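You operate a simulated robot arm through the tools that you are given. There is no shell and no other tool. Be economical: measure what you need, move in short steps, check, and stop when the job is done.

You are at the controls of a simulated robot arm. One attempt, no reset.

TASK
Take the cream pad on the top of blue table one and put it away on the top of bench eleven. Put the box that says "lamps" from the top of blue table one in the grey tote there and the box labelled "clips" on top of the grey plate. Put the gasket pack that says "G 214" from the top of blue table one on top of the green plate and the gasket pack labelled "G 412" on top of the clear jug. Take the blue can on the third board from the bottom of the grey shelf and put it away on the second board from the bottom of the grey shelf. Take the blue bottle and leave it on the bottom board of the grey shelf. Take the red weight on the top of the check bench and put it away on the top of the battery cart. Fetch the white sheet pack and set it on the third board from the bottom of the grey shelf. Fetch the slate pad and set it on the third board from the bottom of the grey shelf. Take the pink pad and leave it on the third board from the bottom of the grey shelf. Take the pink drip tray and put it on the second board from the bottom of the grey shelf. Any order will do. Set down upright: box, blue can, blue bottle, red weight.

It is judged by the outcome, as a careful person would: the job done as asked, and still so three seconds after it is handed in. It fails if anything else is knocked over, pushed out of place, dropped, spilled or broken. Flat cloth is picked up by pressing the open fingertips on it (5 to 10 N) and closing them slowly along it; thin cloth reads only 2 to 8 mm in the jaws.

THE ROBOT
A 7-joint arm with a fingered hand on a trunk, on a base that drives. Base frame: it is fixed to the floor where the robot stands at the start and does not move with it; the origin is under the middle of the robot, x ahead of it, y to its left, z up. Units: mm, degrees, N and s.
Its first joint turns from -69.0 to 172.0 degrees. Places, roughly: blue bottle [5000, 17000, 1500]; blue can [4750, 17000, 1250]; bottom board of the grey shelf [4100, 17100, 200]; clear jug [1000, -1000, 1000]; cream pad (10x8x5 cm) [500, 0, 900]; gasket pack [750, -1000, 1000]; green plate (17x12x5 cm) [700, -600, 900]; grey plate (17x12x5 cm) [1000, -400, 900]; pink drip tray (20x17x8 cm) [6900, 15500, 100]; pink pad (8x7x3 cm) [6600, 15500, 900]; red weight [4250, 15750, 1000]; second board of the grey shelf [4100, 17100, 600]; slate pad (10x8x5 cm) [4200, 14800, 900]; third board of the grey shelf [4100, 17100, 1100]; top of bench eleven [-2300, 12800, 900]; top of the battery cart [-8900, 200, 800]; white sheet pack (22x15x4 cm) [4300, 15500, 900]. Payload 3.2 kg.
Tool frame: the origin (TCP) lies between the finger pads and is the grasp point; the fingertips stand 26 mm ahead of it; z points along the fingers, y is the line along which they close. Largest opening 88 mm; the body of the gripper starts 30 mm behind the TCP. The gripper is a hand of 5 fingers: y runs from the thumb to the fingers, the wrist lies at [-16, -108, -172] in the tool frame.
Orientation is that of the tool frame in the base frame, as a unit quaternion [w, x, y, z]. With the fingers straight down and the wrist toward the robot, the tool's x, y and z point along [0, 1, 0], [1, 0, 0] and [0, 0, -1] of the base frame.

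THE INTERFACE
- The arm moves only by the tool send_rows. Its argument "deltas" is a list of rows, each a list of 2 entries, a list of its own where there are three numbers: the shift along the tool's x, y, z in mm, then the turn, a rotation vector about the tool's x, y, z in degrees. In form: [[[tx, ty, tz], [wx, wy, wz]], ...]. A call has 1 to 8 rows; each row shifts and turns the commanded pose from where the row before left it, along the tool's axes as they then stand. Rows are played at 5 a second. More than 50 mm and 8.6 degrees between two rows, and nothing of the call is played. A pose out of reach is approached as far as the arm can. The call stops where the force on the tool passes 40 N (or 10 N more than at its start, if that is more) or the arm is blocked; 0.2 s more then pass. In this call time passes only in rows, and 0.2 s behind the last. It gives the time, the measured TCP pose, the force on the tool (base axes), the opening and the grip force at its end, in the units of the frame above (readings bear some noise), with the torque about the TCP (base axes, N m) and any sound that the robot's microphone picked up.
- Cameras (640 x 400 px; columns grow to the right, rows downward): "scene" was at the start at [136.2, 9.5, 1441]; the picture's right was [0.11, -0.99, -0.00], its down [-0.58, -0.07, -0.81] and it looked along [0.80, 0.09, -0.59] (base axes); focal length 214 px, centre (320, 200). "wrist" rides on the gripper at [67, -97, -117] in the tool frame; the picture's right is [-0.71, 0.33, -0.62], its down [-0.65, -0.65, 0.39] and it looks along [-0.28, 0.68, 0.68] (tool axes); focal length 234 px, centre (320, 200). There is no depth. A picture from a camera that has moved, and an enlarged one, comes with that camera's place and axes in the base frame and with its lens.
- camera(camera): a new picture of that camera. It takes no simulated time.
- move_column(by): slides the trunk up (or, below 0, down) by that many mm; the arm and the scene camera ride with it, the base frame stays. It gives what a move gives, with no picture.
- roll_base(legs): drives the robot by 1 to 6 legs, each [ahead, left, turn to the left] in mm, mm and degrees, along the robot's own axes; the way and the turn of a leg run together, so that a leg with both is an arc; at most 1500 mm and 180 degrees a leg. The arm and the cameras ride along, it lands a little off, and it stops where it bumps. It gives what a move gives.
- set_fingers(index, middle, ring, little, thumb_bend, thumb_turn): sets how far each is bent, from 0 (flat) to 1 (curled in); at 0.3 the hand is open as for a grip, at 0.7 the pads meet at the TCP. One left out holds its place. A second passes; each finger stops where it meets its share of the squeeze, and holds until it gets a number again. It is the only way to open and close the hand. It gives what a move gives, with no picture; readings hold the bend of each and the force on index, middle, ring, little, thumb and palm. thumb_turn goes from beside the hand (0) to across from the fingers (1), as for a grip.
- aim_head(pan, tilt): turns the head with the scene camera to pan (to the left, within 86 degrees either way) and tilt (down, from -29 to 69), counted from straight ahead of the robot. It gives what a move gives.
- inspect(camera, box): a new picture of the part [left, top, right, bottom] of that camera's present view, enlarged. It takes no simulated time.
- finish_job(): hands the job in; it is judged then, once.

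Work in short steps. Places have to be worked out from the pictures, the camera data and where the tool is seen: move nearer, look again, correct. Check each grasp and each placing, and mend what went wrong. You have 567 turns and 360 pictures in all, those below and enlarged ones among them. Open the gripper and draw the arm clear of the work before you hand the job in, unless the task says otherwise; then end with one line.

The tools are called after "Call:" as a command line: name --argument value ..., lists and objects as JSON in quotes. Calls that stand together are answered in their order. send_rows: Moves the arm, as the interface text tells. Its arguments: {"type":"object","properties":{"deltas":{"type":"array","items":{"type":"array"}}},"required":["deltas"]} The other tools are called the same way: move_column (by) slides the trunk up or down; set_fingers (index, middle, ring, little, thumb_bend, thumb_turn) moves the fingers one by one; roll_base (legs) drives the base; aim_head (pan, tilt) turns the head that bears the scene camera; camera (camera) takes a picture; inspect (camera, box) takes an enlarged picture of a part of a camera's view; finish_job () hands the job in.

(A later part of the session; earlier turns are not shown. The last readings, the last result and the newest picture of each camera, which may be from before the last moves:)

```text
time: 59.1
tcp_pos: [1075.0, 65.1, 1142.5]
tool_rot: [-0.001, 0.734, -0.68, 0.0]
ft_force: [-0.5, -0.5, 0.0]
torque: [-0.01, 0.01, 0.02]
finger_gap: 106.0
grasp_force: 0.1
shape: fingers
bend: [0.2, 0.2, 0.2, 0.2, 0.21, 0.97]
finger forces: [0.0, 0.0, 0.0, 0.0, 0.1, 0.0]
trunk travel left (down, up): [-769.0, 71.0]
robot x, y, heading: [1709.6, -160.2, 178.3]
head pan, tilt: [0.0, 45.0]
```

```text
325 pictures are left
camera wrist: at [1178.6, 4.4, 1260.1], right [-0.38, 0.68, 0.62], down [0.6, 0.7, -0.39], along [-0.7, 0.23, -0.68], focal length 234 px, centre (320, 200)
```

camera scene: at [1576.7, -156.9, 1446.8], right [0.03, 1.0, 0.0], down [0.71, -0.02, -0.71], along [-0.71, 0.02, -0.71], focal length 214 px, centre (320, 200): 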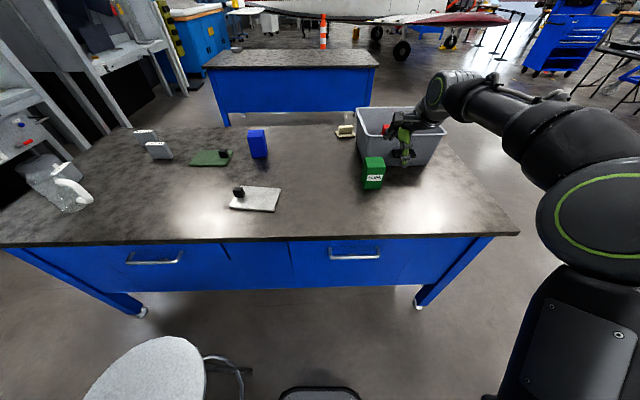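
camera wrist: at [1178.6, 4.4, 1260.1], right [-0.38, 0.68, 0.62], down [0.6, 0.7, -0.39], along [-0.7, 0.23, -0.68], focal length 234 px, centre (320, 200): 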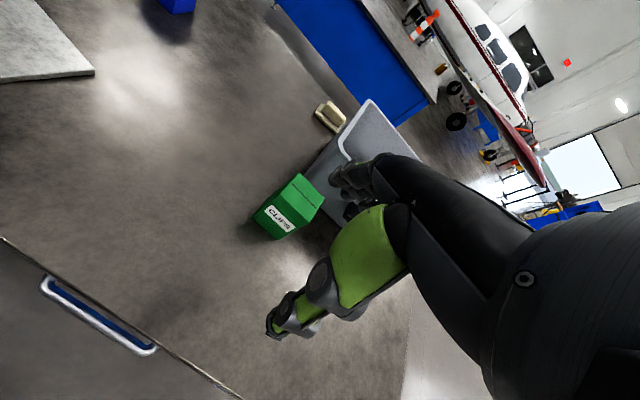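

A white stool stands on this side; I look at it and the floor to judge clearance, and zoom on the green box.

Call:
inspect --camera "scene" --box '[320, 100, 460, 210]'

Call:
aim_head --pan 40 --tilt 60

Call:
camera --camera "scene"

```text
3.64 times, centred on (390, 155) of scene
camera zoom: at [1576.7, -156.9, 1446.8], right [0.03, 1.0, 0.0], down [0.71, -0.02, -0.71], along [-0.71, 0.02, -0.71], focal length 780 px, centre (66, 364)
```

zoom: 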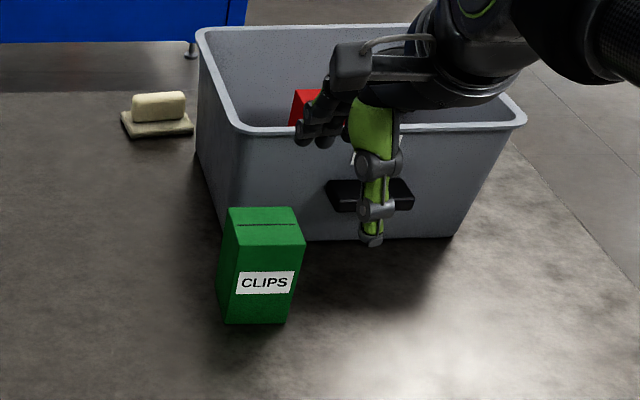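

```text
time: 60.1
tcp_pos: [1074.9, 65.2, 1142.8]
tool_rot: [0.0, 0.733, -0.68, 0.0]
ft_force: [-0.3, -0.2, -0.7]
torque: [-0.03, 0.0, -0.03]
finger_gap: 106.1
grasp_force: 0.0
shape: fingers
bend: [0.2, 0.2, 0.2, 0.2, 0.21, 0.97]
finger forces: [0.0, 0.0, 0.0, 0.1, 0.1, 0.0]
trunk travel left (down, up): [-769.0, 71.0]
robot x, y, heading: [1707.5, -159.7, 178.3]
head pan, tilt: [40.0, 60.0]
```

```text
323 pictures are left
camera scene: at [1605.7, -200.5, 1427.3], right [-0.62, 0.78, 0.0], down [0.68, 0.54, -0.5], along [-0.39, -0.31, -0.87], focal length 214 px, centre (320, 200)
```

scene: 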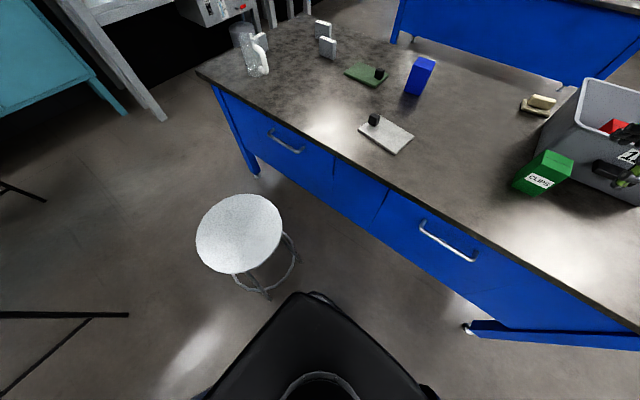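

CLIPS box is at about (895,72), yaw ≈0, with about 90 mm between it and the tote; the stool is at about (1564,-646). I drive ahead 180 and square up the hand.

Call:
roll_base --legs '[[180, 0, 0]]'

Call:
send_rows --deltas '[[[0, 0, 0], [0, 0, 4]]]'

Call:
aim_head --pan -20 --tilt 50

Call:
camera --camera "scene"

Call:
camera --camera "wrist"

```text
time: 61.7
tcp_pos: [894.1, 70.3, 1142.8]
tool_rot: [0.0, 0.733, -0.68, 0.0]
ft_force: [0.9, 0.8, 0.0]
torque: [0.0, -0.01, 0.01]
finger_gap: 105.8
grasp_force: 0.1
shape: fingers
bend: [0.2, 0.2, 0.2, 0.2, 0.21, 0.97]
finger forces: [0.1, 0.1, 0.0, 0.0, 0.1, 0.0]
trunk travel left (down, up): [-769.0, 71.0]
robot x, y, heading: [1525.9, -159.6, 178.4]
head pan, tilt: [40.0, 60.0]
```

```text
time: 62.1
tcp_pos: [894.7, 70.1, 1142.7]
tool_rot: [0.0, 0.708, -0.706, 0.0]
ft_force: [0.2, 0.1, -0.5]
torque: [0.03, 0.02, -0.01]
finger_gap: 105.7
grasp_force: 0.0
shape: fingers
bend: [0.2, 0.2, 0.2, 0.2, 0.21, 0.97]
finger forces: [0.0, 0.0, 0.0, 0.0, 0.1, 0.1]
trunk travel left (down, up): [-769.0, 71.0]
robot x, y, heading: [1523.4, -153.0, 178.6]
head pan, tilt: [40.0, 60.0]
```

```text
time: 63.4
tcp_pos: [894.4, 69.7, 1143.1]
tool_rot: [0.001, 0.709, -0.705, 0.0]
ft_force: [0.8, -0.8, -0.3]
torque: [0.03, 0.01, 0.0]
finger_gap: 106.2
grasp_force: 0.0
shape: fingers
bend: [0.2, 0.2, 0.2, 0.2, 0.21, 0.97]
finger forces: [0.0, 0.0, 0.0, 0.0, 0.0, 0.1]
trunk travel left (down, up): [-769.0, 71.0]
robot x, y, heading: [1526.0, -160.5, 178.3]
head pan, tilt: [-20.0, 50.0]
```

```text
322 pictures are left
camera scene: at [1404.5, -125.3, 1439.8], right [0.37, 0.93, 0.0], down [0.71, -0.28, -0.64], along [-0.6, 0.24, -0.77], focal length 214 px, centre (320, 200)
```

scene: 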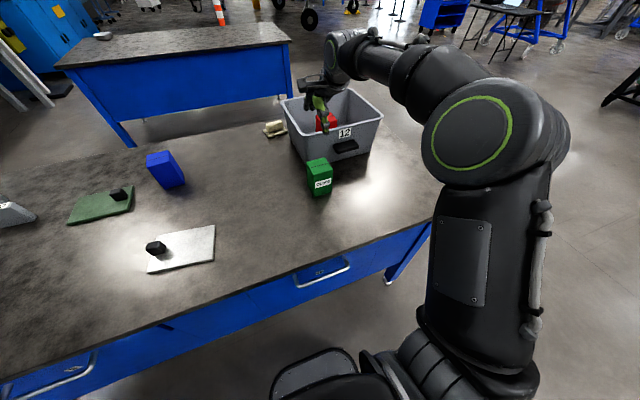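

```text
321 pictures are left
camera wrist: at [992.4, 4.2, 1260.5], right [-0.34, 0.71, 0.62], down [0.65, 0.65, -0.39], along [-0.68, 0.28, -0.68], focal length 234 px, centre (320, 200)
```

wrist: 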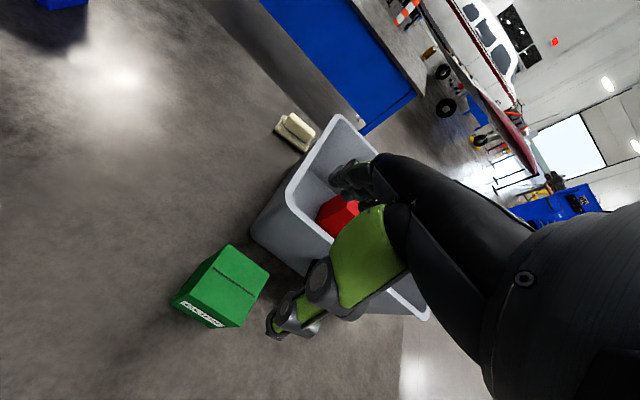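

Call:
inspect --camera "wrist" --box '[140, 220, 320, 340]'

Call:
inspect --camera "scene" --box '[260, 70, 400, 210]'

```text
3.33 times, centred on (230, 280) of wrist
camera zoom: at [992.4, 4.2, 1260.5], right [-0.34, 0.71, 0.62], down [0.65, 0.65, -0.39], along [-0.68, 0.28, -0.68], focal length 781 px, centre (620, -67)
```

zoom: 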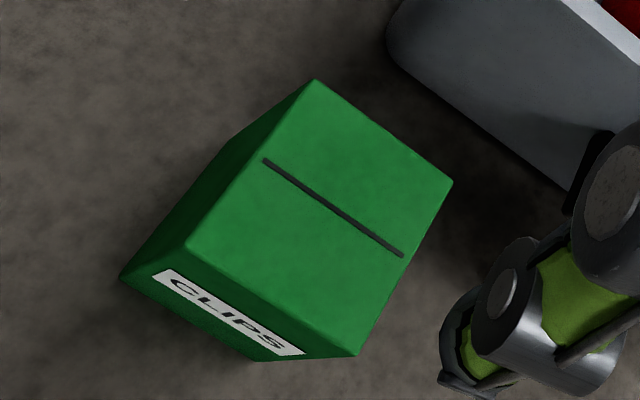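

```text
2.86 times, centred on (330, 140) of scene
camera zoom: at [1404.5, -125.3, 1439.8], right [0.37, 0.93, 0.0], down [0.71, -0.28, -0.64], along [-0.6, 0.24, -0.77], focal length 613 px, centre (291, 371)
```

zoom: 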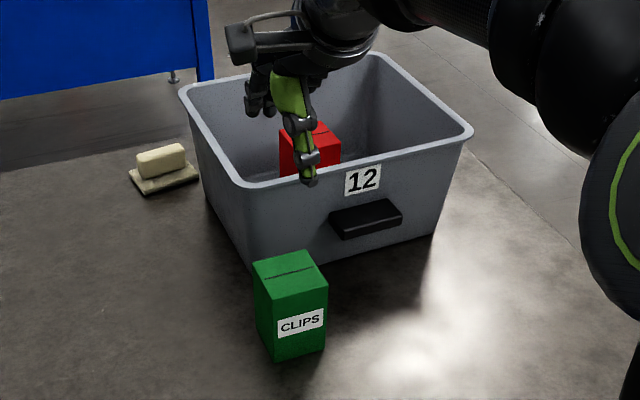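

The wrist view gives the box centre (901,75), yaw 0. I shift slightly and lower to the same relative height as for the other box (TCP 959).

Call:
send_rows --deltas '[[[-5, -6, 0], [0, 0, 0]]]'

Call:
move_column --by -183

Call:
set_fingers --index 0.5 --middle 0.5 --ring 0.5 --little 0.5 --thumb_bend 0.5

Call:
move_column --by 30

Call:
camera --camera "scene"

```text
time: 63.8
tcp_pos: [900.4, 76.3, 1143.7]
tool_rot: [0.002, 0.709, -0.705, 0.0]
ft_force: [-0.4, -0.1, -0.2]
torque: [-0.01, 0.0, -0.01]
finger_gap: 106.2
grasp_force: 0.0
shape: fingers
bend: [0.2, 0.2, 0.2, 0.2, 0.21, 0.97]
finger forces: [0.1, 0.0, 0.0, 0.1, 0.1, 0.1]
trunk travel left (down, up): [-769.0, 71.0]
robot x, y, heading: [1527.6, -153.8, 178.1]
head pan, tilt: [-20.0, 50.0]
```

```text
time: 65.8
tcp_pos: [900.5, 75.6, 961.2]
tool_rot: [0.0, 0.709, -0.705, -0.001]
ft_force: [-0.9, 0.6, -0.1]
torque: [-0.03, -0.01, 0.0]
finger_gap: 105.9
grasp_force: 0.0
shape: fingers
bend: [0.2, 0.2, 0.2, 0.2, 0.21, 0.97]
finger forces: [0.1, 0.0, 0.0, 0.1, 0.0, 0.0]
trunk travel left (down, up): [-586.0, 254.0]
robot x, y, heading: [1525.9, -156.4, 178.6]
head pan, tilt: [-20.0, 50.0]
```

```text
time: 66.8
tcp_pos: [900.3, 76.2, 961.3]
tool_rot: [0.001, 0.709, -0.705, -0.001]
ft_force: [-2.6, 1.1, 5.0]
torque: [-0.03, 0.04, 0.01]
finger_gap: 81.0
grasp_force: 23.6
shape: fingers
bend: [0.37, 0.46, 0.47, 0.5, 0.35, 0.95]
finger forces: [13.7, 3.6, 7.3, 0.0, 22.8, 0.1]
trunk travel left (down, up): [-586.0, 254.0]
robot x, y, heading: [1525.5, -153.8, 178.1]
head pan, tilt: [-20.0, 50.0]
```

```text
time: 67.5
tcp_pos: [898.9, 75.0, 989.7]
tool_rot: [-0.001, 0.709, -0.705, 0.001]
ft_force: [0.6, 0.8, -1.4]
torque: [0.01, 0.04, 0.02]
finger_gap: 81.2
grasp_force: 23.1
shape: fingers
bend: [0.37, 0.46, 0.47, 0.5, 0.35, 0.95]
finger forces: [12.5, 3.3, 6.8, 0.1, 23.1, 0.1]
trunk travel left (down, up): [-616.0, 224.0]
robot x, y, heading: [1525.7, -153.4, 178.4]
head pan, tilt: [-20.0, 50.0]
```

```text
318 pictures are left
camera scene: at [1403.9, -124.9, 1286.8], right [0.37, 0.93, 0.0], down [0.71, -0.28, -0.64], along [-0.6, 0.24, -0.77], focal length 214 px, centre (320, 200)
```

scene: 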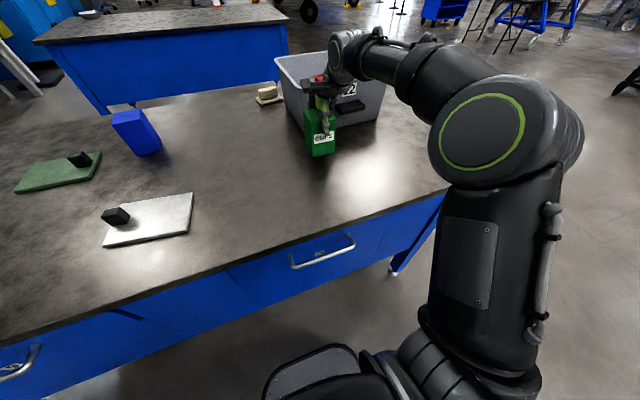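

Lifted. I raise more and look at the grey plate from above.

Call:
move_column --by 130

Call:
aim_head --pan 25 --tilt 55

Call:
camera --camera "scene"

Call:
inspect --camera "scene" --box '[220, 70, 380, 200]'

```text
time: 69.1
tcp_pos: [898.8, 75.1, 1119.6]
tool_rot: [0.0, 0.709, -0.705, 0.0]
ft_force: [0.0, -0.4, -1.4]
torque: [-0.01, 0.03, -0.03]
finger_gap: 81.3
grasp_force: 23.0
shape: fingers
bend: [0.37, 0.46, 0.47, 0.5, 0.35, 0.95]
finger forces: [12.5, 3.3, 6.7, 0.0, 23.1, 0.0]
trunk travel left (down, up): [-746.0, 94.0]
robot x, y, heading: [1526.5, -152.4, 178.2]
head pan, tilt: [-20.0, 50.0]
```

```text
time: 70.2
tcp_pos: [899.7, 75.9, 1119.9]
tool_rot: [0.0, 0.709, -0.706, 0.0]
ft_force: [0.5, -0.2, -2.7]
torque: [-0.02, 0.03, -0.01]
finger_gap: 81.2
grasp_force: 23.2
shape: fingers
bend: [0.37, 0.46, 0.47, 0.5, 0.35, 0.95]
finger forces: [12.5, 3.3, 6.7, 0.0, 23.1, 0.0]
trunk travel left (down, up): [-746.0, 94.0]
robot x, y, heading: [1529.7, -153.4, 178.2]
head pan, tilt: [25.0, 55.0]
```

```text
317 pictures are left
camera scene: at [1409.4, -182.0, 1410.3], right [-0.39, 0.92, 0.0], down [0.75, 0.32, -0.57], along [-0.53, -0.23, -0.82], focal length 214 px, centre (320, 200)
```

scene: 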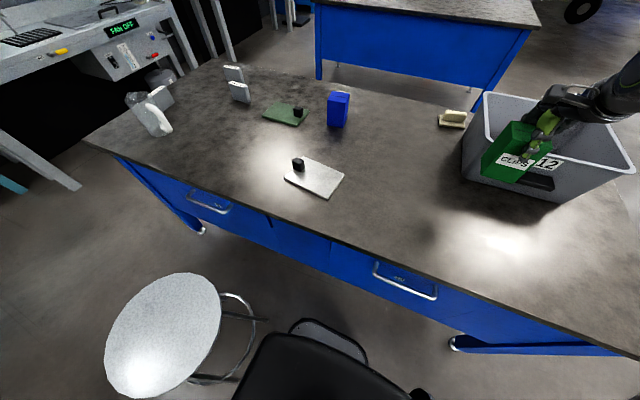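

```text
3.08 times, centred on (300, 135) of scene
camera zoom: at [1409.4, -182.0, 1410.3], right [-0.39, 0.92, 0.0], down [0.75, 0.32, -0.57], along [-0.53, -0.23, -0.82], focal length 660 px, centre (382, 400)
```

zoom: 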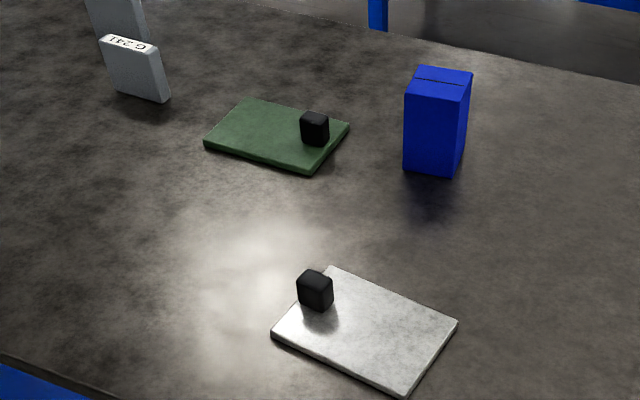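

The plate is centred at about (980,-387) with its knob at the y≈-448 end, so the box goes to about (983,-360). The stool limits sideways driving, so I retract the arm, drive ahead 90, then swing the arm across.

Call:
send_rows --deltas '[[[0, -45, 0], [0, 0, 0]], [[0, -45, 0], [0, 0, 0]], [[0, -45, 0], [0, 0, 0]], [[0, -40, 0], [0, 0, 0]]]'

Call:
roll_base --legs '[[90, 0, 0]]'

Call:
send_rows --deltas '[[[45, 0, 0], [0, 0, 0]], [[45, 0, 0], [0, 0, 0]], [[45, 0, 0], [0, 0, 0]], [[45, 0, 0], [0, 0, 0]]]'

Call:
camera --camera "scene"

```text
time: 71.2
tcp_pos: [1030.8, 85.5, 1119.9]
tool_rot: [0.003, 0.709, -0.705, 0.0]
ft_force: [0.7, 1.1, -0.8]
torque: [-0.05, 0.03, 0.01]
finger_gap: 81.2
grasp_force: 22.0
shape: fingers
bend: [0.38, 0.46, 0.47, 0.5, 0.35, 0.94]
finger forces: [11.8, 3.1, 6.7, 0.2, 22.2, 0.1]
out of reach, approached as far as the arm can: row 3
trunk travel left (down, up): [-746.0, 94.0]
robot x, y, heading: [1526.5, -154.9, 178.4]
head pan, tilt: [25.0, 55.0]
```

```text
time: 72.3
tcp_pos: [940.7, 86.4, 1118.6]
tool_rot: [0.0, 0.708, -0.707, 0.0]
ft_force: [-0.3, 0.2, -1.3]
torque: [-0.02, -0.02, -0.02]
finger_gap: 80.7
grasp_force: 21.6
shape: fingers
bend: [0.38, 0.46, 0.47, 0.5, 0.35, 0.94]
finger forces: [11.9, 3.1, 6.6, 0.1, 22.2, 0.1]
trunk travel left (down, up): [-746.0, 94.0]
robot x, y, heading: [1437.7, -152.4, 178.2]
head pan, tilt: [25.0, 55.0]
```

```text
time: 73.3
tcp_pos: [943.2, -96.3, 1117.4]
tool_rot: [-0.001, 0.707, -0.707, -0.001]
ft_force: [0.1, -0.6, -1.2]
torque: [0.06, 0.03, -0.01]
finger_gap: 80.8
grasp_force: 21.7
shape: fingers
bend: [0.38, 0.46, 0.47, 0.5, 0.35, 0.94]
finger forces: [11.9, 3.2, 6.6, 0.1, 22.2, 0.0]
trunk travel left (down, up): [-746.0, 94.0]
robot x, y, heading: [1439.6, -153.2, 178.2]
head pan, tilt: [25.0, 55.0]
```

```text
315 pictures are left
camera scene: at [1321.8, -181.8, 1410.2], right [-0.39, 0.92, 0.0], down [0.75, 0.32, -0.57], along [-0.53, -0.22, -0.82], focal length 214 px, centre (320, 200)
```

scene: 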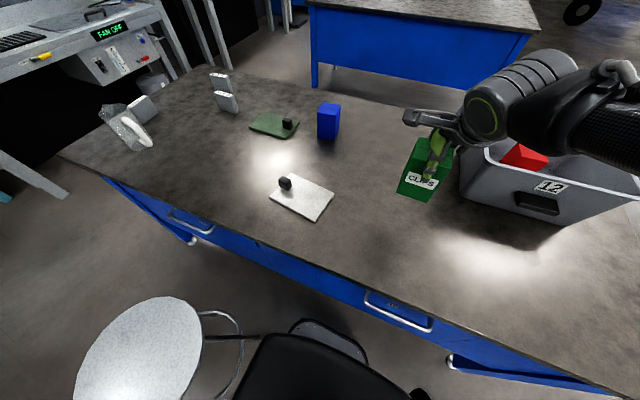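

The arm tracks. I continue across to about (983,-360).

Call:
send_rows --deltas '[[[45, 0, 0], [0, 0, 0]], [[45, 0, 0], [0, 0, 0]], [[45, -10, 0], [0, 0, 0]], [[45, -10, 0], [0, 0, 0]], [[45, -10, 0], [0, 0, 0]], [[40, -10, 0], [0, 0, 0]]]'

Call:
camera --camera "scene"

Call:
camera --camera "wrist"

```text
time: 74.8
tcp_pos: [977.5, -353.6, 1143.7]
tool_rot: [-0.024, -0.704, 0.709, -0.008]
ft_force: [-0.6, 0.1, -1.4]
torque: [0.05, 0.0, -0.04]
finger_gap: 80.3
grasp_force: 21.6
shape: fingers
bend: [0.38, 0.46, 0.47, 0.5, 0.35, 0.94]
finger forces: [12.0, 3.3, 6.6, 0.1, 22.1, 0.0]
trunk travel left (down, up): [-746.0, 94.0]
robot x, y, heading: [1438.3, -153.1, 178.0]
head pan, tilt: [25.0, 55.0]
```

```text
314 pictures are left
camera scene: at [1321.4, -179.9, 1410.3], right [-0.39, 0.92, 0.0], down [0.75, 0.32, -0.57], along [-0.53, -0.22, -0.82], focal length 214 px, centre (320, 200)
```

scene: 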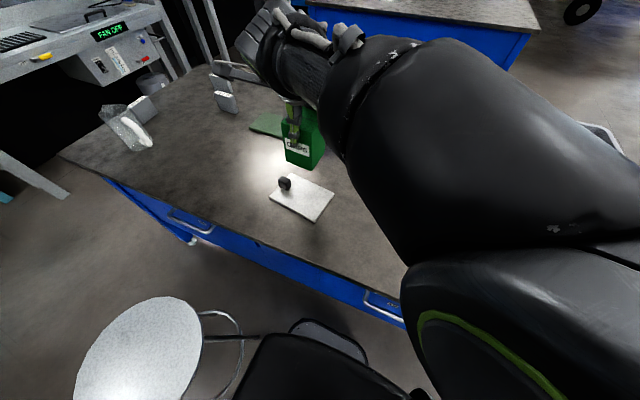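

```text
313 pictures are left
camera wrist: at [1077.5, -416.8, 1261.7], right [-0.32, 0.74, 0.6], down [0.65, 0.63, -0.43], along [-0.69, 0.25, -0.68], focal length 234 px, centre (320, 200)
```

wrist: 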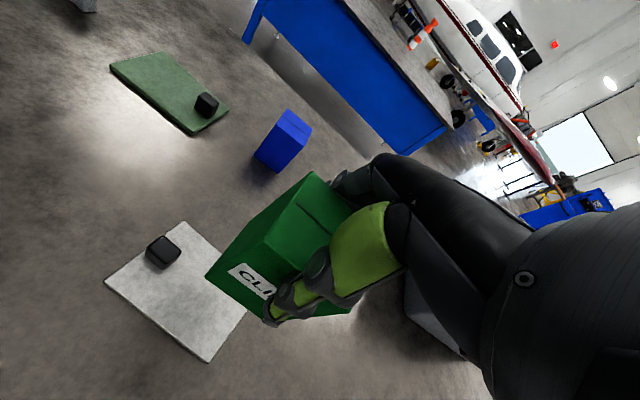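

The tool shows about 3° tilt and z rose 25; I send a tiny row to see whether that is lag or a joint limit.

Call:
send_rows --deltas '[[[0, 0, 0], [0, 0, 0]], [[0, 0, 0], [0, 0, 0]]]'

```text
time: 75.3
tcp_pos: [974.6, -350.2, 1140.4]
tool_rot: [-0.021, -0.703, 0.711, -0.01]
ft_force: [0.6, -0.4, -1.1]
torque: [-0.02, 0.03, 0.01]
finger_gap: 80.0
grasp_force: 22.3
shape: fingers
bend: [0.38, 0.46, 0.47, 0.5, 0.35, 0.94]
finger forces: [11.9, 3.2, 6.6, 0.1, 22.1, 0.1]
trunk travel left (down, up): [-746.0, 94.0]
robot x, y, heading: [1439.6, -151.1, 177.9]
head pan, tilt: [25.0, 55.0]
```

It's a wrist/shoulder limit when reaching far across. I turn the base 20° left (clear of the stool), then undo the turn in the hand and bring it back over the plate.

Call:
roll_base --legs '[[0, 0, 20]]'

Call:
send_rows --deltas '[[[-20, 10, 0], [0, 0, 7]], [[-20, 10, 0], [0, 0, 7]], [[-20, 10, 0], [0, 0, 6]]]'

```text
time: 76.8
tcp_pos: [1068.8, -497.1, 1137.9]
tool_rot: [0.015, 0.815, -0.579, 0.018]
ft_force: [-0.5, 0.0, -0.9]
torque: [-0.01, 0.01, 0.0]
finger_gap: 80.6
grasp_force: 21.4
shape: fingers
bend: [0.38, 0.46, 0.47, 0.5, 0.35, 0.94]
finger forces: [11.7, 3.1, 6.5, 0.0, 21.7, 0.0]
trunk travel left (down, up): [-746.0, 94.0]
robot x, y, heading: [1440.6, -152.2, -162.0]
head pan, tilt: [25.0, 55.0]
```

```text
time: 77.6
tcp_pos: [1026.6, -442.7, 1151.4]
tool_rot: [-0.025, -0.701, 0.712, -0.032]
ft_force: [-0.3, 1.0, -1.9]
torque: [0.02, 0.0, -0.02]
finger_gap: 80.4
grasp_force: 21.4
shape: fingers
bend: [0.38, 0.46, 0.47, 0.5, 0.35, 0.94]
finger forces: [11.7, 3.0, 6.4, 0.0, 21.5, 0.0]
trunk travel left (down, up): [-746.0, 94.0]
robot x, y, heading: [1437.9, -153.4, -161.9]
head pan, tilt: [25.0, 55.0]
```

Call:
send_rows --deltas '[[[-28, 15, 5], [0, 0, 0]], [[-28, 15, 5], [0, 0, 0]], [[-26, 12, 5], [0, 0, 0]], [[0, 0, 0], [0, 0, 0]]]'

Call:
camera --camera "scene"

```text
time: 78.6
tcp_pos: [988.2, -366.4, 1115.2]
tool_rot: [-0.011, -0.702, 0.712, -0.019]
ft_force: [0.1, -0.6, -1.2]
torque: [0.06, 0.01, 0.0]
finger_gap: 80.3
grasp_force: 20.7
shape: fingers
bend: [0.38, 0.46, 0.47, 0.5, 0.35, 0.94]
finger forces: [11.7, 2.9, 6.4, 0.0, 21.3, 0.1]
trunk travel left (down, up): [-746.0, 94.0]
robot x, y, heading: [1440.2, -152.2, -161.9]
head pan, tilt: [25.0, 55.0]
```

```text
312 pictures are left
camera scene: at [1338.2, -218.4, 1410.3], right [-0.68, 0.73, 0.0], down [0.6, 0.56, -0.57], along [-0.42, -0.39, -0.82], focal length 214 px, centre (320, 200)
```

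scene: 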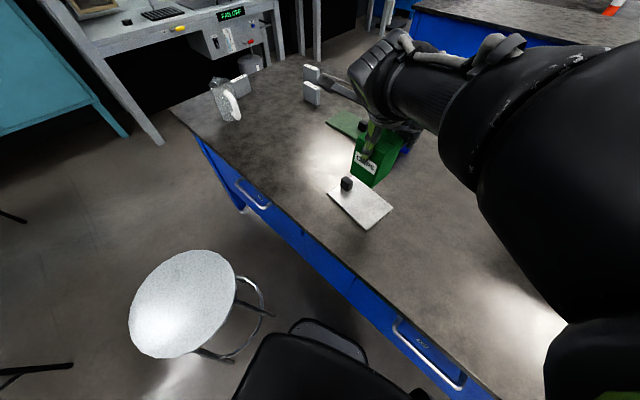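

A 2.4° tilt remains; I let the hand yaw back some 8° to relieve the limit.

Call:
send_rows --deltas '[[[0, 0, 0], [0, 0, -8]], [[0, 0, 0], [0, 0, 0]]]'

```text
time: 79.2
tcp_pos: [990.6, -366.4, 1116.9]
tool_rot: [0.014, 0.75, -0.661, 0.019]
ft_force: [-0.2, -0.6, -2.5]
torque: [-0.02, 0.03, -0.03]
finger_gap: 80.6
grasp_force: 21.0
shape: fingers
bend: [0.38, 0.46, 0.47, 0.5, 0.35, 0.94]
finger forces: [11.6, 3.0, 6.3, 0.0, 21.3, 0.1]
trunk travel left (down, up): [-746.0, 94.0]
robot x, y, heading: [1438.7, -155.7, -161.7]
head pan, tilt: [25.0, 55.0]
```

The tilt has been carried into the command, so I correct it with a small rotation about tool y.

Call:
send_rows --deltas '[[[0, 0, 0], [-0.2, -2.7, 0]], [[0, 0, 0], [0, 0, 0]]]'

Call:
camera --camera "wrist"

Call:
inspect --camera "scene" --box '[300, 100, 440, 250]'

```text
time: 79.8
tcp_pos: [988.8, -363.5, 1116.6]
tool_rot: [0.0, 0.75, -0.662, 0.0]
ft_force: [-0.1, -0.3, -1.5]
torque: [0.02, 0.01, 0.01]
finger_gap: 80.3
grasp_force: 21.0
shape: fingers
bend: [0.38, 0.46, 0.47, 0.5, 0.35, 0.94]
finger forces: [11.6, 3.0, 6.3, 0.0, 21.1, 0.0]
trunk travel left (down, up): [-746.0, 94.0]
robot x, y, heading: [1435.1, -155.8, -161.9]
head pan, tilt: [25.0, 55.0]
```

```text
311 pictures are left
camera wrist: at [1093.6, -418.8, 1233.9], right [-0.42, 0.66, 0.62], down [0.57, 0.73, -0.39], along [-0.71, 0.19, -0.68], focal length 234 px, centre (320, 200)
```

wrist: 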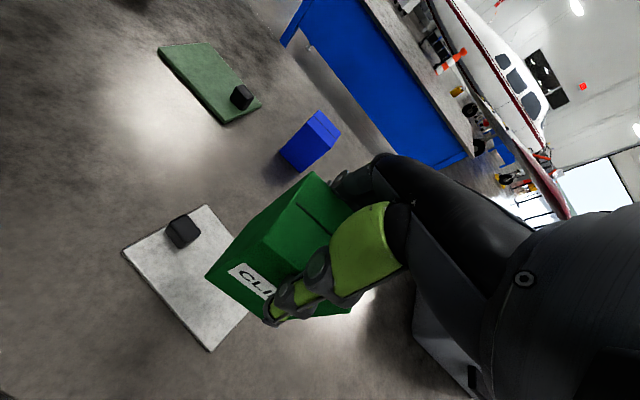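

```text
2.67 times, centred on (370, 175) of scene
camera zoom: at [1337.7, -217.1, 1410.3], right [-0.68, 0.73, 0.0], down [0.6, 0.56, -0.57], along [-0.42, -0.39, -0.82], focal length 572 px, centre (187, 267)
```

zoom: 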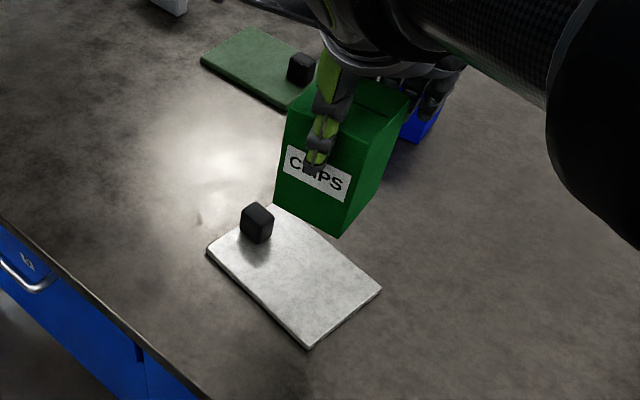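

The hand is vertical again and the box is over the free part of the plate. I lower close to the plate, then feel down.

Call:
move_column --by -110

Call:
inspect --camera "scene" --box '[300, 80, 440, 230]'

Call:
camera --camera "wrist"

```text
time: 81.3
tcp_pos: [988.6, -364.7, 1006.3]
tool_rot: [0.0, 0.75, -0.661, 0.0]
ft_force: [-0.3, 0.7, -1.2]
torque: [0.0, 0.03, 0.01]
finger_gap: 80.4
grasp_force: 21.4
shape: fingers
bend: [0.38, 0.46, 0.47, 0.5, 0.35, 0.94]
finger forces: [11.6, 3.0, 6.4, 0.1, 21.2, 0.0]
trunk travel left (down, up): [-636.0, 204.0]
robot x, y, heading: [1437.8, -151.9, -162.0]
head pan, tilt: [25.0, 55.0]
```

```text
2.67 times, centred on (370, 155) of scene
camera zoom: at [1337.9, -217.4, 1300.3], right [-0.68, 0.73, 0.0], down [0.6, 0.56, -0.57], along [-0.42, -0.39, -0.82], focal length 572 px, centre (187, 320)
```

zoom: 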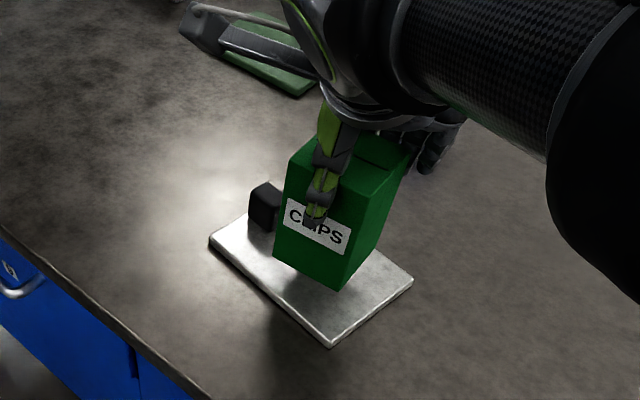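

```text
308 pictures are left
camera wrist: at [1093.7, -419.0, 1124.0], right [-0.42, 0.66, 0.62], down [0.57, 0.73, -0.39], along [-0.71, 0.19, -0.68], focal length 234 px, centre (320, 200)
```

wrist: 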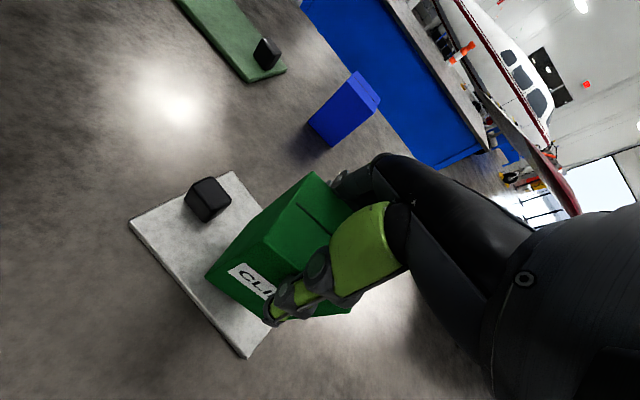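

Call:
move_column --by -22

Call:
send_rows --deltas '[[[0, 0, 3], [0, 0, 0]], [[0, 0, 2], [0, 0, 0]]]'

```text
time: 81.9
tcp_pos: [988.0, -364.8, 984.3]
tool_rot: [0.0, 0.75, -0.661, 0.0]
ft_force: [-0.6, 0.3, -1.9]
torque: [0.01, 0.02, -0.02]
finger_gap: 80.4
grasp_force: 20.6
shape: fingers
bend: [0.38, 0.46, 0.47, 0.5, 0.35, 0.94]
finger forces: [11.5, 2.9, 6.3, 0.0, 21.3, 0.1]
trunk travel left (down, up): [-614.0, 226.0]
robot x, y, heading: [1441.5, -149.5, -162.0]
head pan, tilt: [25.0, 55.0]
```

```text
time: 82.5
tcp_pos: [986.8, -364.2, 980.8]
tool_rot: [0.0, 0.75, -0.661, 0.0]
ft_force: [-0.8, 0.5, -2.7]
torque: [-0.02, -0.01, 0.02]
finger_gap: 80.3
grasp_force: 20.9
shape: fingers
bend: [0.38, 0.46, 0.47, 0.5, 0.35, 0.94]
finger forces: [11.6, 3.1, 6.3, 0.0, 21.2, 0.0]
trunk travel left (down, up): [-614.0, 226.0]
robot x, y, heading: [1434.1, -154.7, -162.1]
head pan, tilt: [25.0, 55.0]
```

Call:
send_rows --deltas '[[[0, 0, 2], [0, 0, 0]], [[0, 0, 2], [0, 0, 0]]]'

Call:
inspect --camera "scene" --box '[300, 80, 440, 230]'

```text
time: 83.1
tcp_pos: [987.3, -364.3, 974.7]
tool_rot: [-0.001, 0.75, -0.662, -0.001]
ft_force: [-0.1, 0.5, -1.0]
torque: [-0.02, -0.01, 0.02]
finger_gap: 80.7
grasp_force: 21.9
shape: fingers
bend: [0.38, 0.46, 0.47, 0.5, 0.35, 0.94]
finger forces: [11.6, 3.1, 6.2, 0.0, 21.2, 0.0]
trunk travel left (down, up): [-614.0, 226.0]
robot x, y, heading: [1440.5, -154.8, -162.0]
head pan, tilt: [25.0, 55.0]
```

```text
2.67 times, centred on (370, 155) of scene
camera zoom: at [1337.9, -217.4, 1278.3], right [-0.68, 0.73, 0.0], down [0.6, 0.56, -0.57], along [-0.42, -0.39, -0.82], focal length 572 px, centre (187, 320)
```

zoom: 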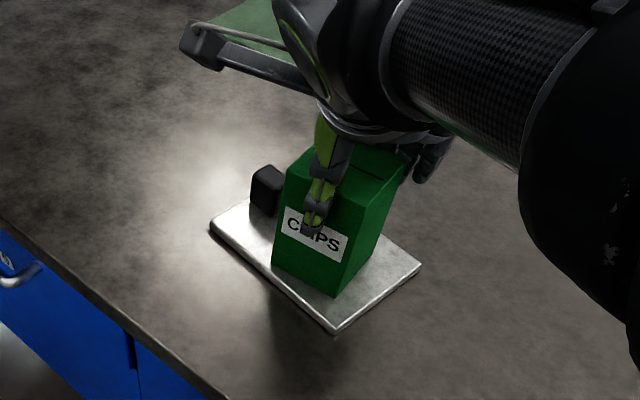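

Call:
send_rows --deltas '[[[0, 0, 2], [0, 0, 0]], [[0, 0, 1], [0, 0, 0]]]'

```text
time: 83.7
tcp_pos: [987.5, -363.9, 974.8]
tool_rot: [0.002, 0.75, -0.661, 0.0]
ft_force: [0.8, 0.2, 5.9]
torque: [-0.05, 0.08, 0.04]
finger_gap: 80.4
grasp_force: 22.4
shape: fingers
bend: [0.38, 0.46, 0.47, 0.5, 0.35, 0.94]
finger forces: [12.4, 3.2, 6.1, 0.0, 22.9, 0.1]
trunk travel left (down, up): [-614.0, 226.0]
robot x, y, heading: [1436.0, -151.9, -161.8]
head pan, tilt: [25.0, 55.0]
```

Contact at TCP 975 (5.9 N). I release and rise.

Call:
set_fingers --index 0.2 --middle 0.2 --ring 0.2 --little 0.2 --thumb_bend 0.2

Call:
move_column --by 140

Call:
camera --camera "scene"

Call:
camera --camera "wrist"

```text
time: 84.7
tcp_pos: [986.9, -363.8, 972.8]
tool_rot: [0.0, 0.75, -0.662, 0.0]
ft_force: [-0.7, -0.6, -0.2]
torque: [-0.03, 0.0, 0.01]
finger_gap: 105.8
grasp_force: 0.0
shape: fingers
bend: [0.2, 0.2, 0.2, 0.2, 0.21, 0.97]
finger forces: [0.0, 0.0, 0.0, 0.1, 0.0, 0.0]
trunk travel left (down, up): [-614.0, 226.0]
robot x, y, heading: [1437.3, -153.3, -161.7]
head pan, tilt: [25.0, 55.0]
```

```text
time: 86.4
tcp_pos: [987.5, -364.3, 1112.0]
tool_rot: [0.0, 0.75, -0.662, 0.0]
ft_force: [0.1, 1.2, -0.4]
torque: [0.02, -0.01, 0.01]
finger_gap: 105.7
grasp_force: 0.2
shape: fingers
bend: [0.2, 0.2, 0.2, 0.2, 0.21, 0.97]
finger forces: [0.0, 0.1, 0.0, 0.1, 0.1, 0.0]
trunk travel left (down, up): [-754.0, 86.0]
robot x, y, heading: [1438.9, -152.9, -162.0]
head pan, tilt: [25.0, 55.0]
```

```text
306 pictures are left
camera scene: at [1337.9, -217.3, 1418.3], right [-0.68, 0.73, 0.0], down [0.6, 0.56, -0.57], along [-0.42, -0.39, -0.82], focal length 214 px, centre (320, 200)
```

scene: 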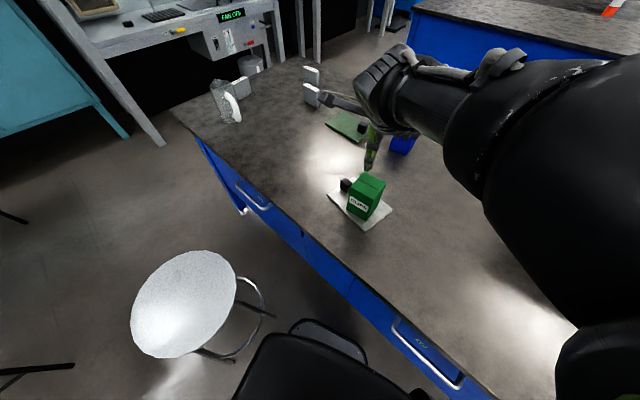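

```text
305 pictures are left
camera wrist: at [1093.3, -418.8, 1229.8], right [-0.42, 0.66, 0.62], down [0.57, 0.73, -0.39], along [-0.71, 0.19, -0.68], focal length 234 px, centre (320, 200)
```

wrist: 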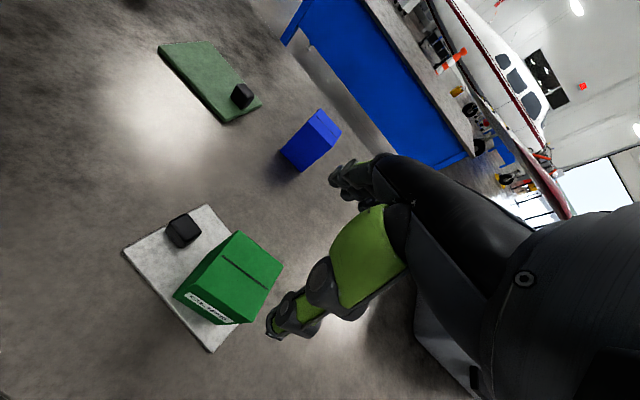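

CLIPS stands on the grey plate. Now I zoom on the gasket packs, the jug and the green plate.

Call:
inspect --camera "scene" --box '[190, 50, 390, 160]'

```text
3.20 times, centred on (290, 105) of scene
camera zoom: at [1337.9, -217.3, 1418.3], right [-0.68, 0.73, 0.0], down [0.6, 0.56, -0.57], along [-0.42, -0.39, -0.82], focal length 686 px, centre (416, 504)
```

zoom: 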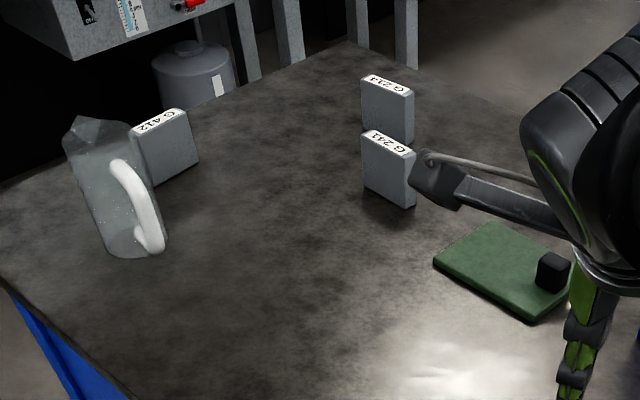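

G 412 stands by the jug, G 214 at the far left, G 241 is a distractor. I back off from the stool, turn square, and look to the left for the path to the jug end.

Call:
roll_base --legs '[[0, 0, -18], [-450, 0, 0]]'

Call:
aim_head --pan 60 --tilt 40

Call:
camera --camera "scene"

```text
time: 90.2
tcp_pos: [1410.2, -212.4, 1112.7]
tool_rot: [0.0, -0.64, 0.768, 0.0]
ft_force: [0.9, 0.3, 0.1]
torque: [0.02, 0.02, 0.0]
finger_gap: 105.9
grasp_force: 0.1
shape: fingers
bend: [0.2, 0.2, 0.2, 0.2, 0.21, 0.97]
finger forces: [0.0, 0.1, 0.1, 0.0, 0.0, 0.1]
trunk travel left (down, up): [-754.0, 86.0]
robot x, y, heading: [1902.4, -147.9, -179.4]
head pan, tilt: [25.0, 55.0]
```

```text
time: 91.2
tcp_pos: [1409.3, -213.1, 1112.6]
tool_rot: [0.0, -0.641, 0.768, -0.001]
ft_force: [-1.4, -0.7, 0.2]
torque: [0.01, 0.0, -0.01]
finger_gap: 105.7
grasp_force: 0.1
shape: fingers
bend: [0.2, 0.2, 0.2, 0.2, 0.21, 0.97]
finger forces: [0.0, 0.0, 0.0, 0.1, 0.1, 0.1]
trunk travel left (down, up): [-754.0, 86.0]
robot x, y, heading: [1900.5, -145.4, -179.5]
head pan, tilt: [60.0, 40.0]
```

```text
303 pictures are left
camera scene: at [1811.2, -222.3, 1439.0], right [-0.87, 0.49, 0.0], down [0.32, 0.56, -0.77], along [-0.38, -0.67, -0.64], focal length 214 px, centre (320, 200)
```

scene: 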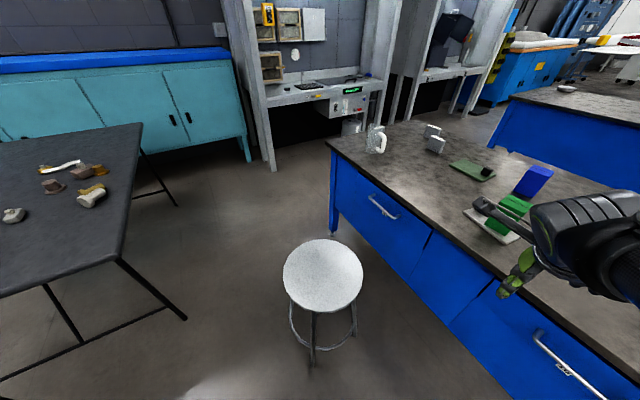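

There's little room past the stool and the dark table, so I'll drive back around the +y end to the table's front for G 214 and the green plate.

Call:
roll_base --legs '[[0, -1300, 0], [1500, 0, 0], [420, 0, 0], [0, 0, 179], [0, -1400, 0]]'

Call:
aim_head --pan -40 --tilt 40

Call:
camera --camera "scene"

```text
time: 120.9
tcp_pos: [402.2, -242.2, 1113.0]
tool_rot: [0.0, 0.784, 0.62, 0.0]
ft_force: [0.3, -1.2, 0.1]
torque: [0.0, -0.04, -0.01]
finger_gap: 106.2
grasp_force: 0.1
shape: fingers
bend: [0.2, 0.2, 0.2, 0.2, 0.21, 0.97]
finger forces: [0.0, 0.1, 0.0, 0.0, 0.0, 0.1]
trunk travel left (down, up): [-754.0, 86.0]
robot x, y, heading: [-96.8, -282.2, -2.7]
head pan, tilt: [60.0, 40.0]
```

```text
time: 122.7
tcp_pos: [402.3, -241.7, 1112.6]
tool_rot: [0.0, 0.785, 0.619, 0.001]
ft_force: [-0.6, -0.8, 0.0]
torque: [0.03, 0.01, 0.01]
finger_gap: 105.8
grasp_force: 0.2
shape: fingers
bend: [0.2, 0.2, 0.2, 0.2, 0.21, 0.97]
finger forces: [0.0, 0.1, 0.0, 0.1, 0.1, 0.0]
trunk travel left (down, up): [-754.0, 86.0]
robot x, y, heading: [-92.0, -282.6, -2.4]
head pan, tilt: [-40.0, 40.0]
```

```text
302 pictures are left
camera scene: at [17.9, -341.7, 1439.0], right [-0.67, -0.74, 0.0], down [-0.47, 0.43, -0.77], along [0.57, -0.52, -0.64], focal length 214 px, centre (320, 200)
```

scene: 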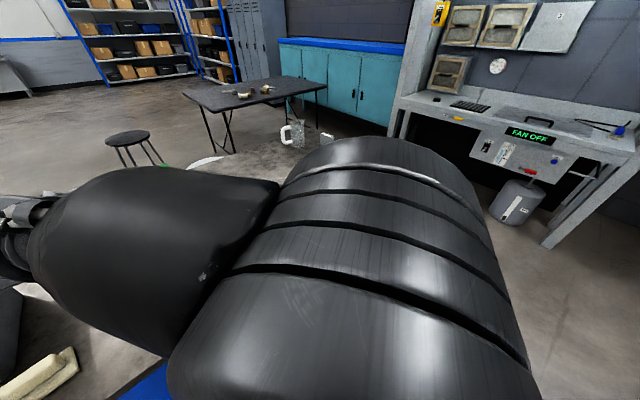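

The elbow blocks the view; I bring the hand back to the right side.

Call:
send_rows --deltas '[[[-45, 10, 0], [0, 0, -3]], [[-45, 10, 0], [0, 0, -3]], [[-45, 10, 0], [0, 0, -3]], [[-45, 10, 0], [0, 0, -2]], [[-45, 10, 0], [0, 0, 0]]]'

Call:
roll_base --legs '[[100, -420, 2.4]]'

Call:
aim_head --pan -15 --tilt 50

Call:
camera --camera "scene"

Call:
camera --camera "wrist"

```text
time: 123.9
tcp_pos: [421.7, -473.2, 1111.5]
tool_rot: [0.0, 0.722, 0.692, -0.002]
ft_force: [-0.7, 0.1, 0.5]
torque: [0.02, 0.06, -0.03]
finger_gap: 105.6
grasp_force: 0.0
shape: fingers
bend: [0.2, 0.2, 0.2, 0.2, 0.21, 0.97]
finger forces: [0.0, 0.0, 0.1, 0.1, 0.1, 0.1]
trunk travel left (down, up): [-754.0, 86.0]
robot x, y, heading: [-92.8, -286.1, -2.5]
head pan, tilt: [-40.0, 40.0]
```

```text
time: 126.5
tcp_pos: [522.3, -873.5, 1111.0]
tool_rot: [0.0, 0.707, 0.707, 0.0]
ft_force: [-0.3, 0.7, -0.2]
torque: [0.0, -0.02, -0.01]
finger_gap: 106.1
grasp_force: 0.1
shape: fingers
bend: [0.2, 0.2, 0.2, 0.2, 0.21, 0.97]
finger forces: [0.1, 0.1, 0.0, 0.1, 0.1, 0.0]
trunk travel left (down, up): [-754.0, 86.0]
robot x, y, heading: [-2.1, -705.7, -0.1]
head pan, tilt: [-40.0, 40.0]
```

```text
time: 127.4
tcp_pos: [521.6, -872.9, 1111.0]
tool_rot: [0.001, 0.707, 0.707, 0.0]
ft_force: [1.0, 0.3, 0.6]
torque: [0.0, 0.02, -0.02]
finger_gap: 105.8
grasp_force: 0.0
shape: fingers
bend: [0.2, 0.2, 0.2, 0.2, 0.21, 0.97]
finger forces: [0.1, 0.1, 0.1, 0.0, 0.0, 0.0]
trunk travel left (down, up): [-754.0, 86.0]
robot x, y, heading: [-3.2, -705.8, 0.0]
head pan, tilt: [-15.0, 50.0]
```

```text
301 pictures are left
camera scene: at [122.4, -725.4, 1424.9], right [-0.26, -0.97, 0.0], down [-0.74, 0.2, -0.64], along [0.62, -0.17, -0.77], focal length 214 px, centre (320, 200)
```

scene: 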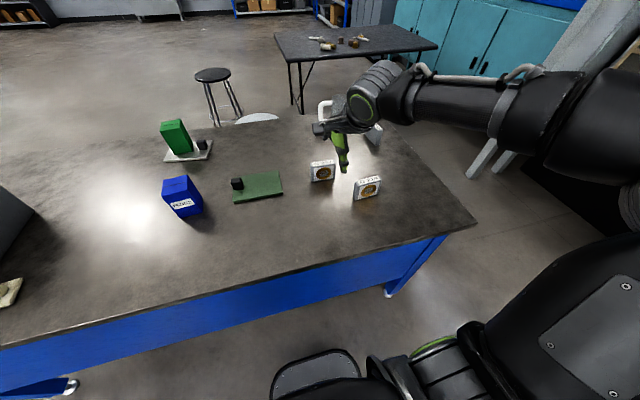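

```text
300 pictures are left
camera wrist: at [425.7, -806.4, 1228.6], right [0.33, -0.71, 0.62], down [-0.65, -0.65, -0.39], along [0.68, -0.28, -0.68], focal length 234 px, centre (320, 200)
```

wrist: 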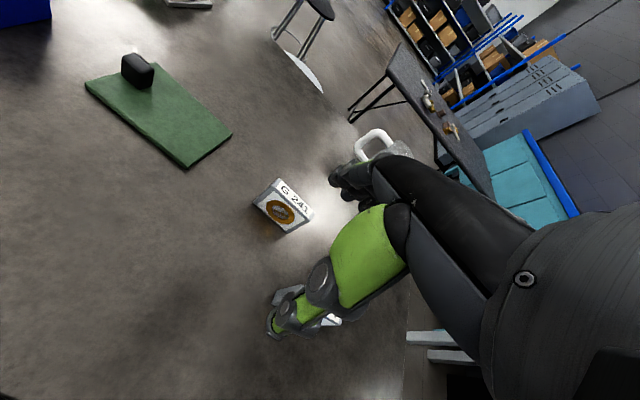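

Call:
inspect --camera "scene" --box '[290, 130, 400, 210]'

Call:
inspect --camera "scene" --box '[210, 140, 320, 220]'

```text
5.00 times, centred on (345, 170) of scene
camera zoom: at [122.4, -725.4, 1424.9], right [-0.26, -0.97, 0.0], down [-0.74, 0.2, -0.64], along [0.62, -0.17, -0.77], focal length 1072 px, centre (195, 350)
```

zoom: 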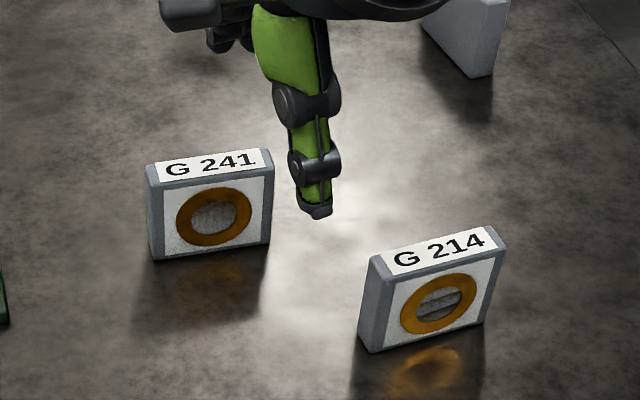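

```text
5.00 times, centred on (265, 180) of scene
camera zoom: at [122.4, -725.4, 1424.9], right [-0.26, -0.97, 0.0], down [-0.74, 0.2, -0.64], along [0.62, -0.17, -0.77], focal length 1072 px, centre (595, 300)
```

zoom: 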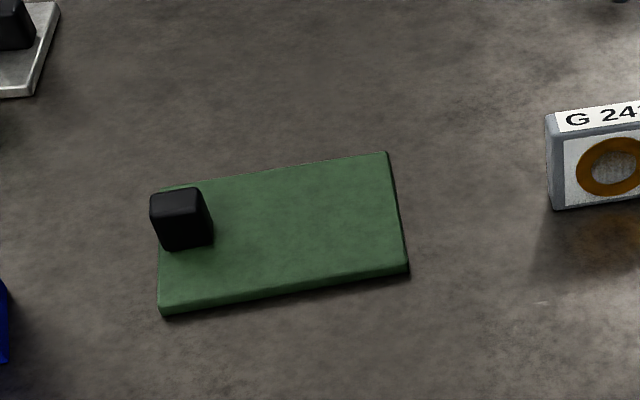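

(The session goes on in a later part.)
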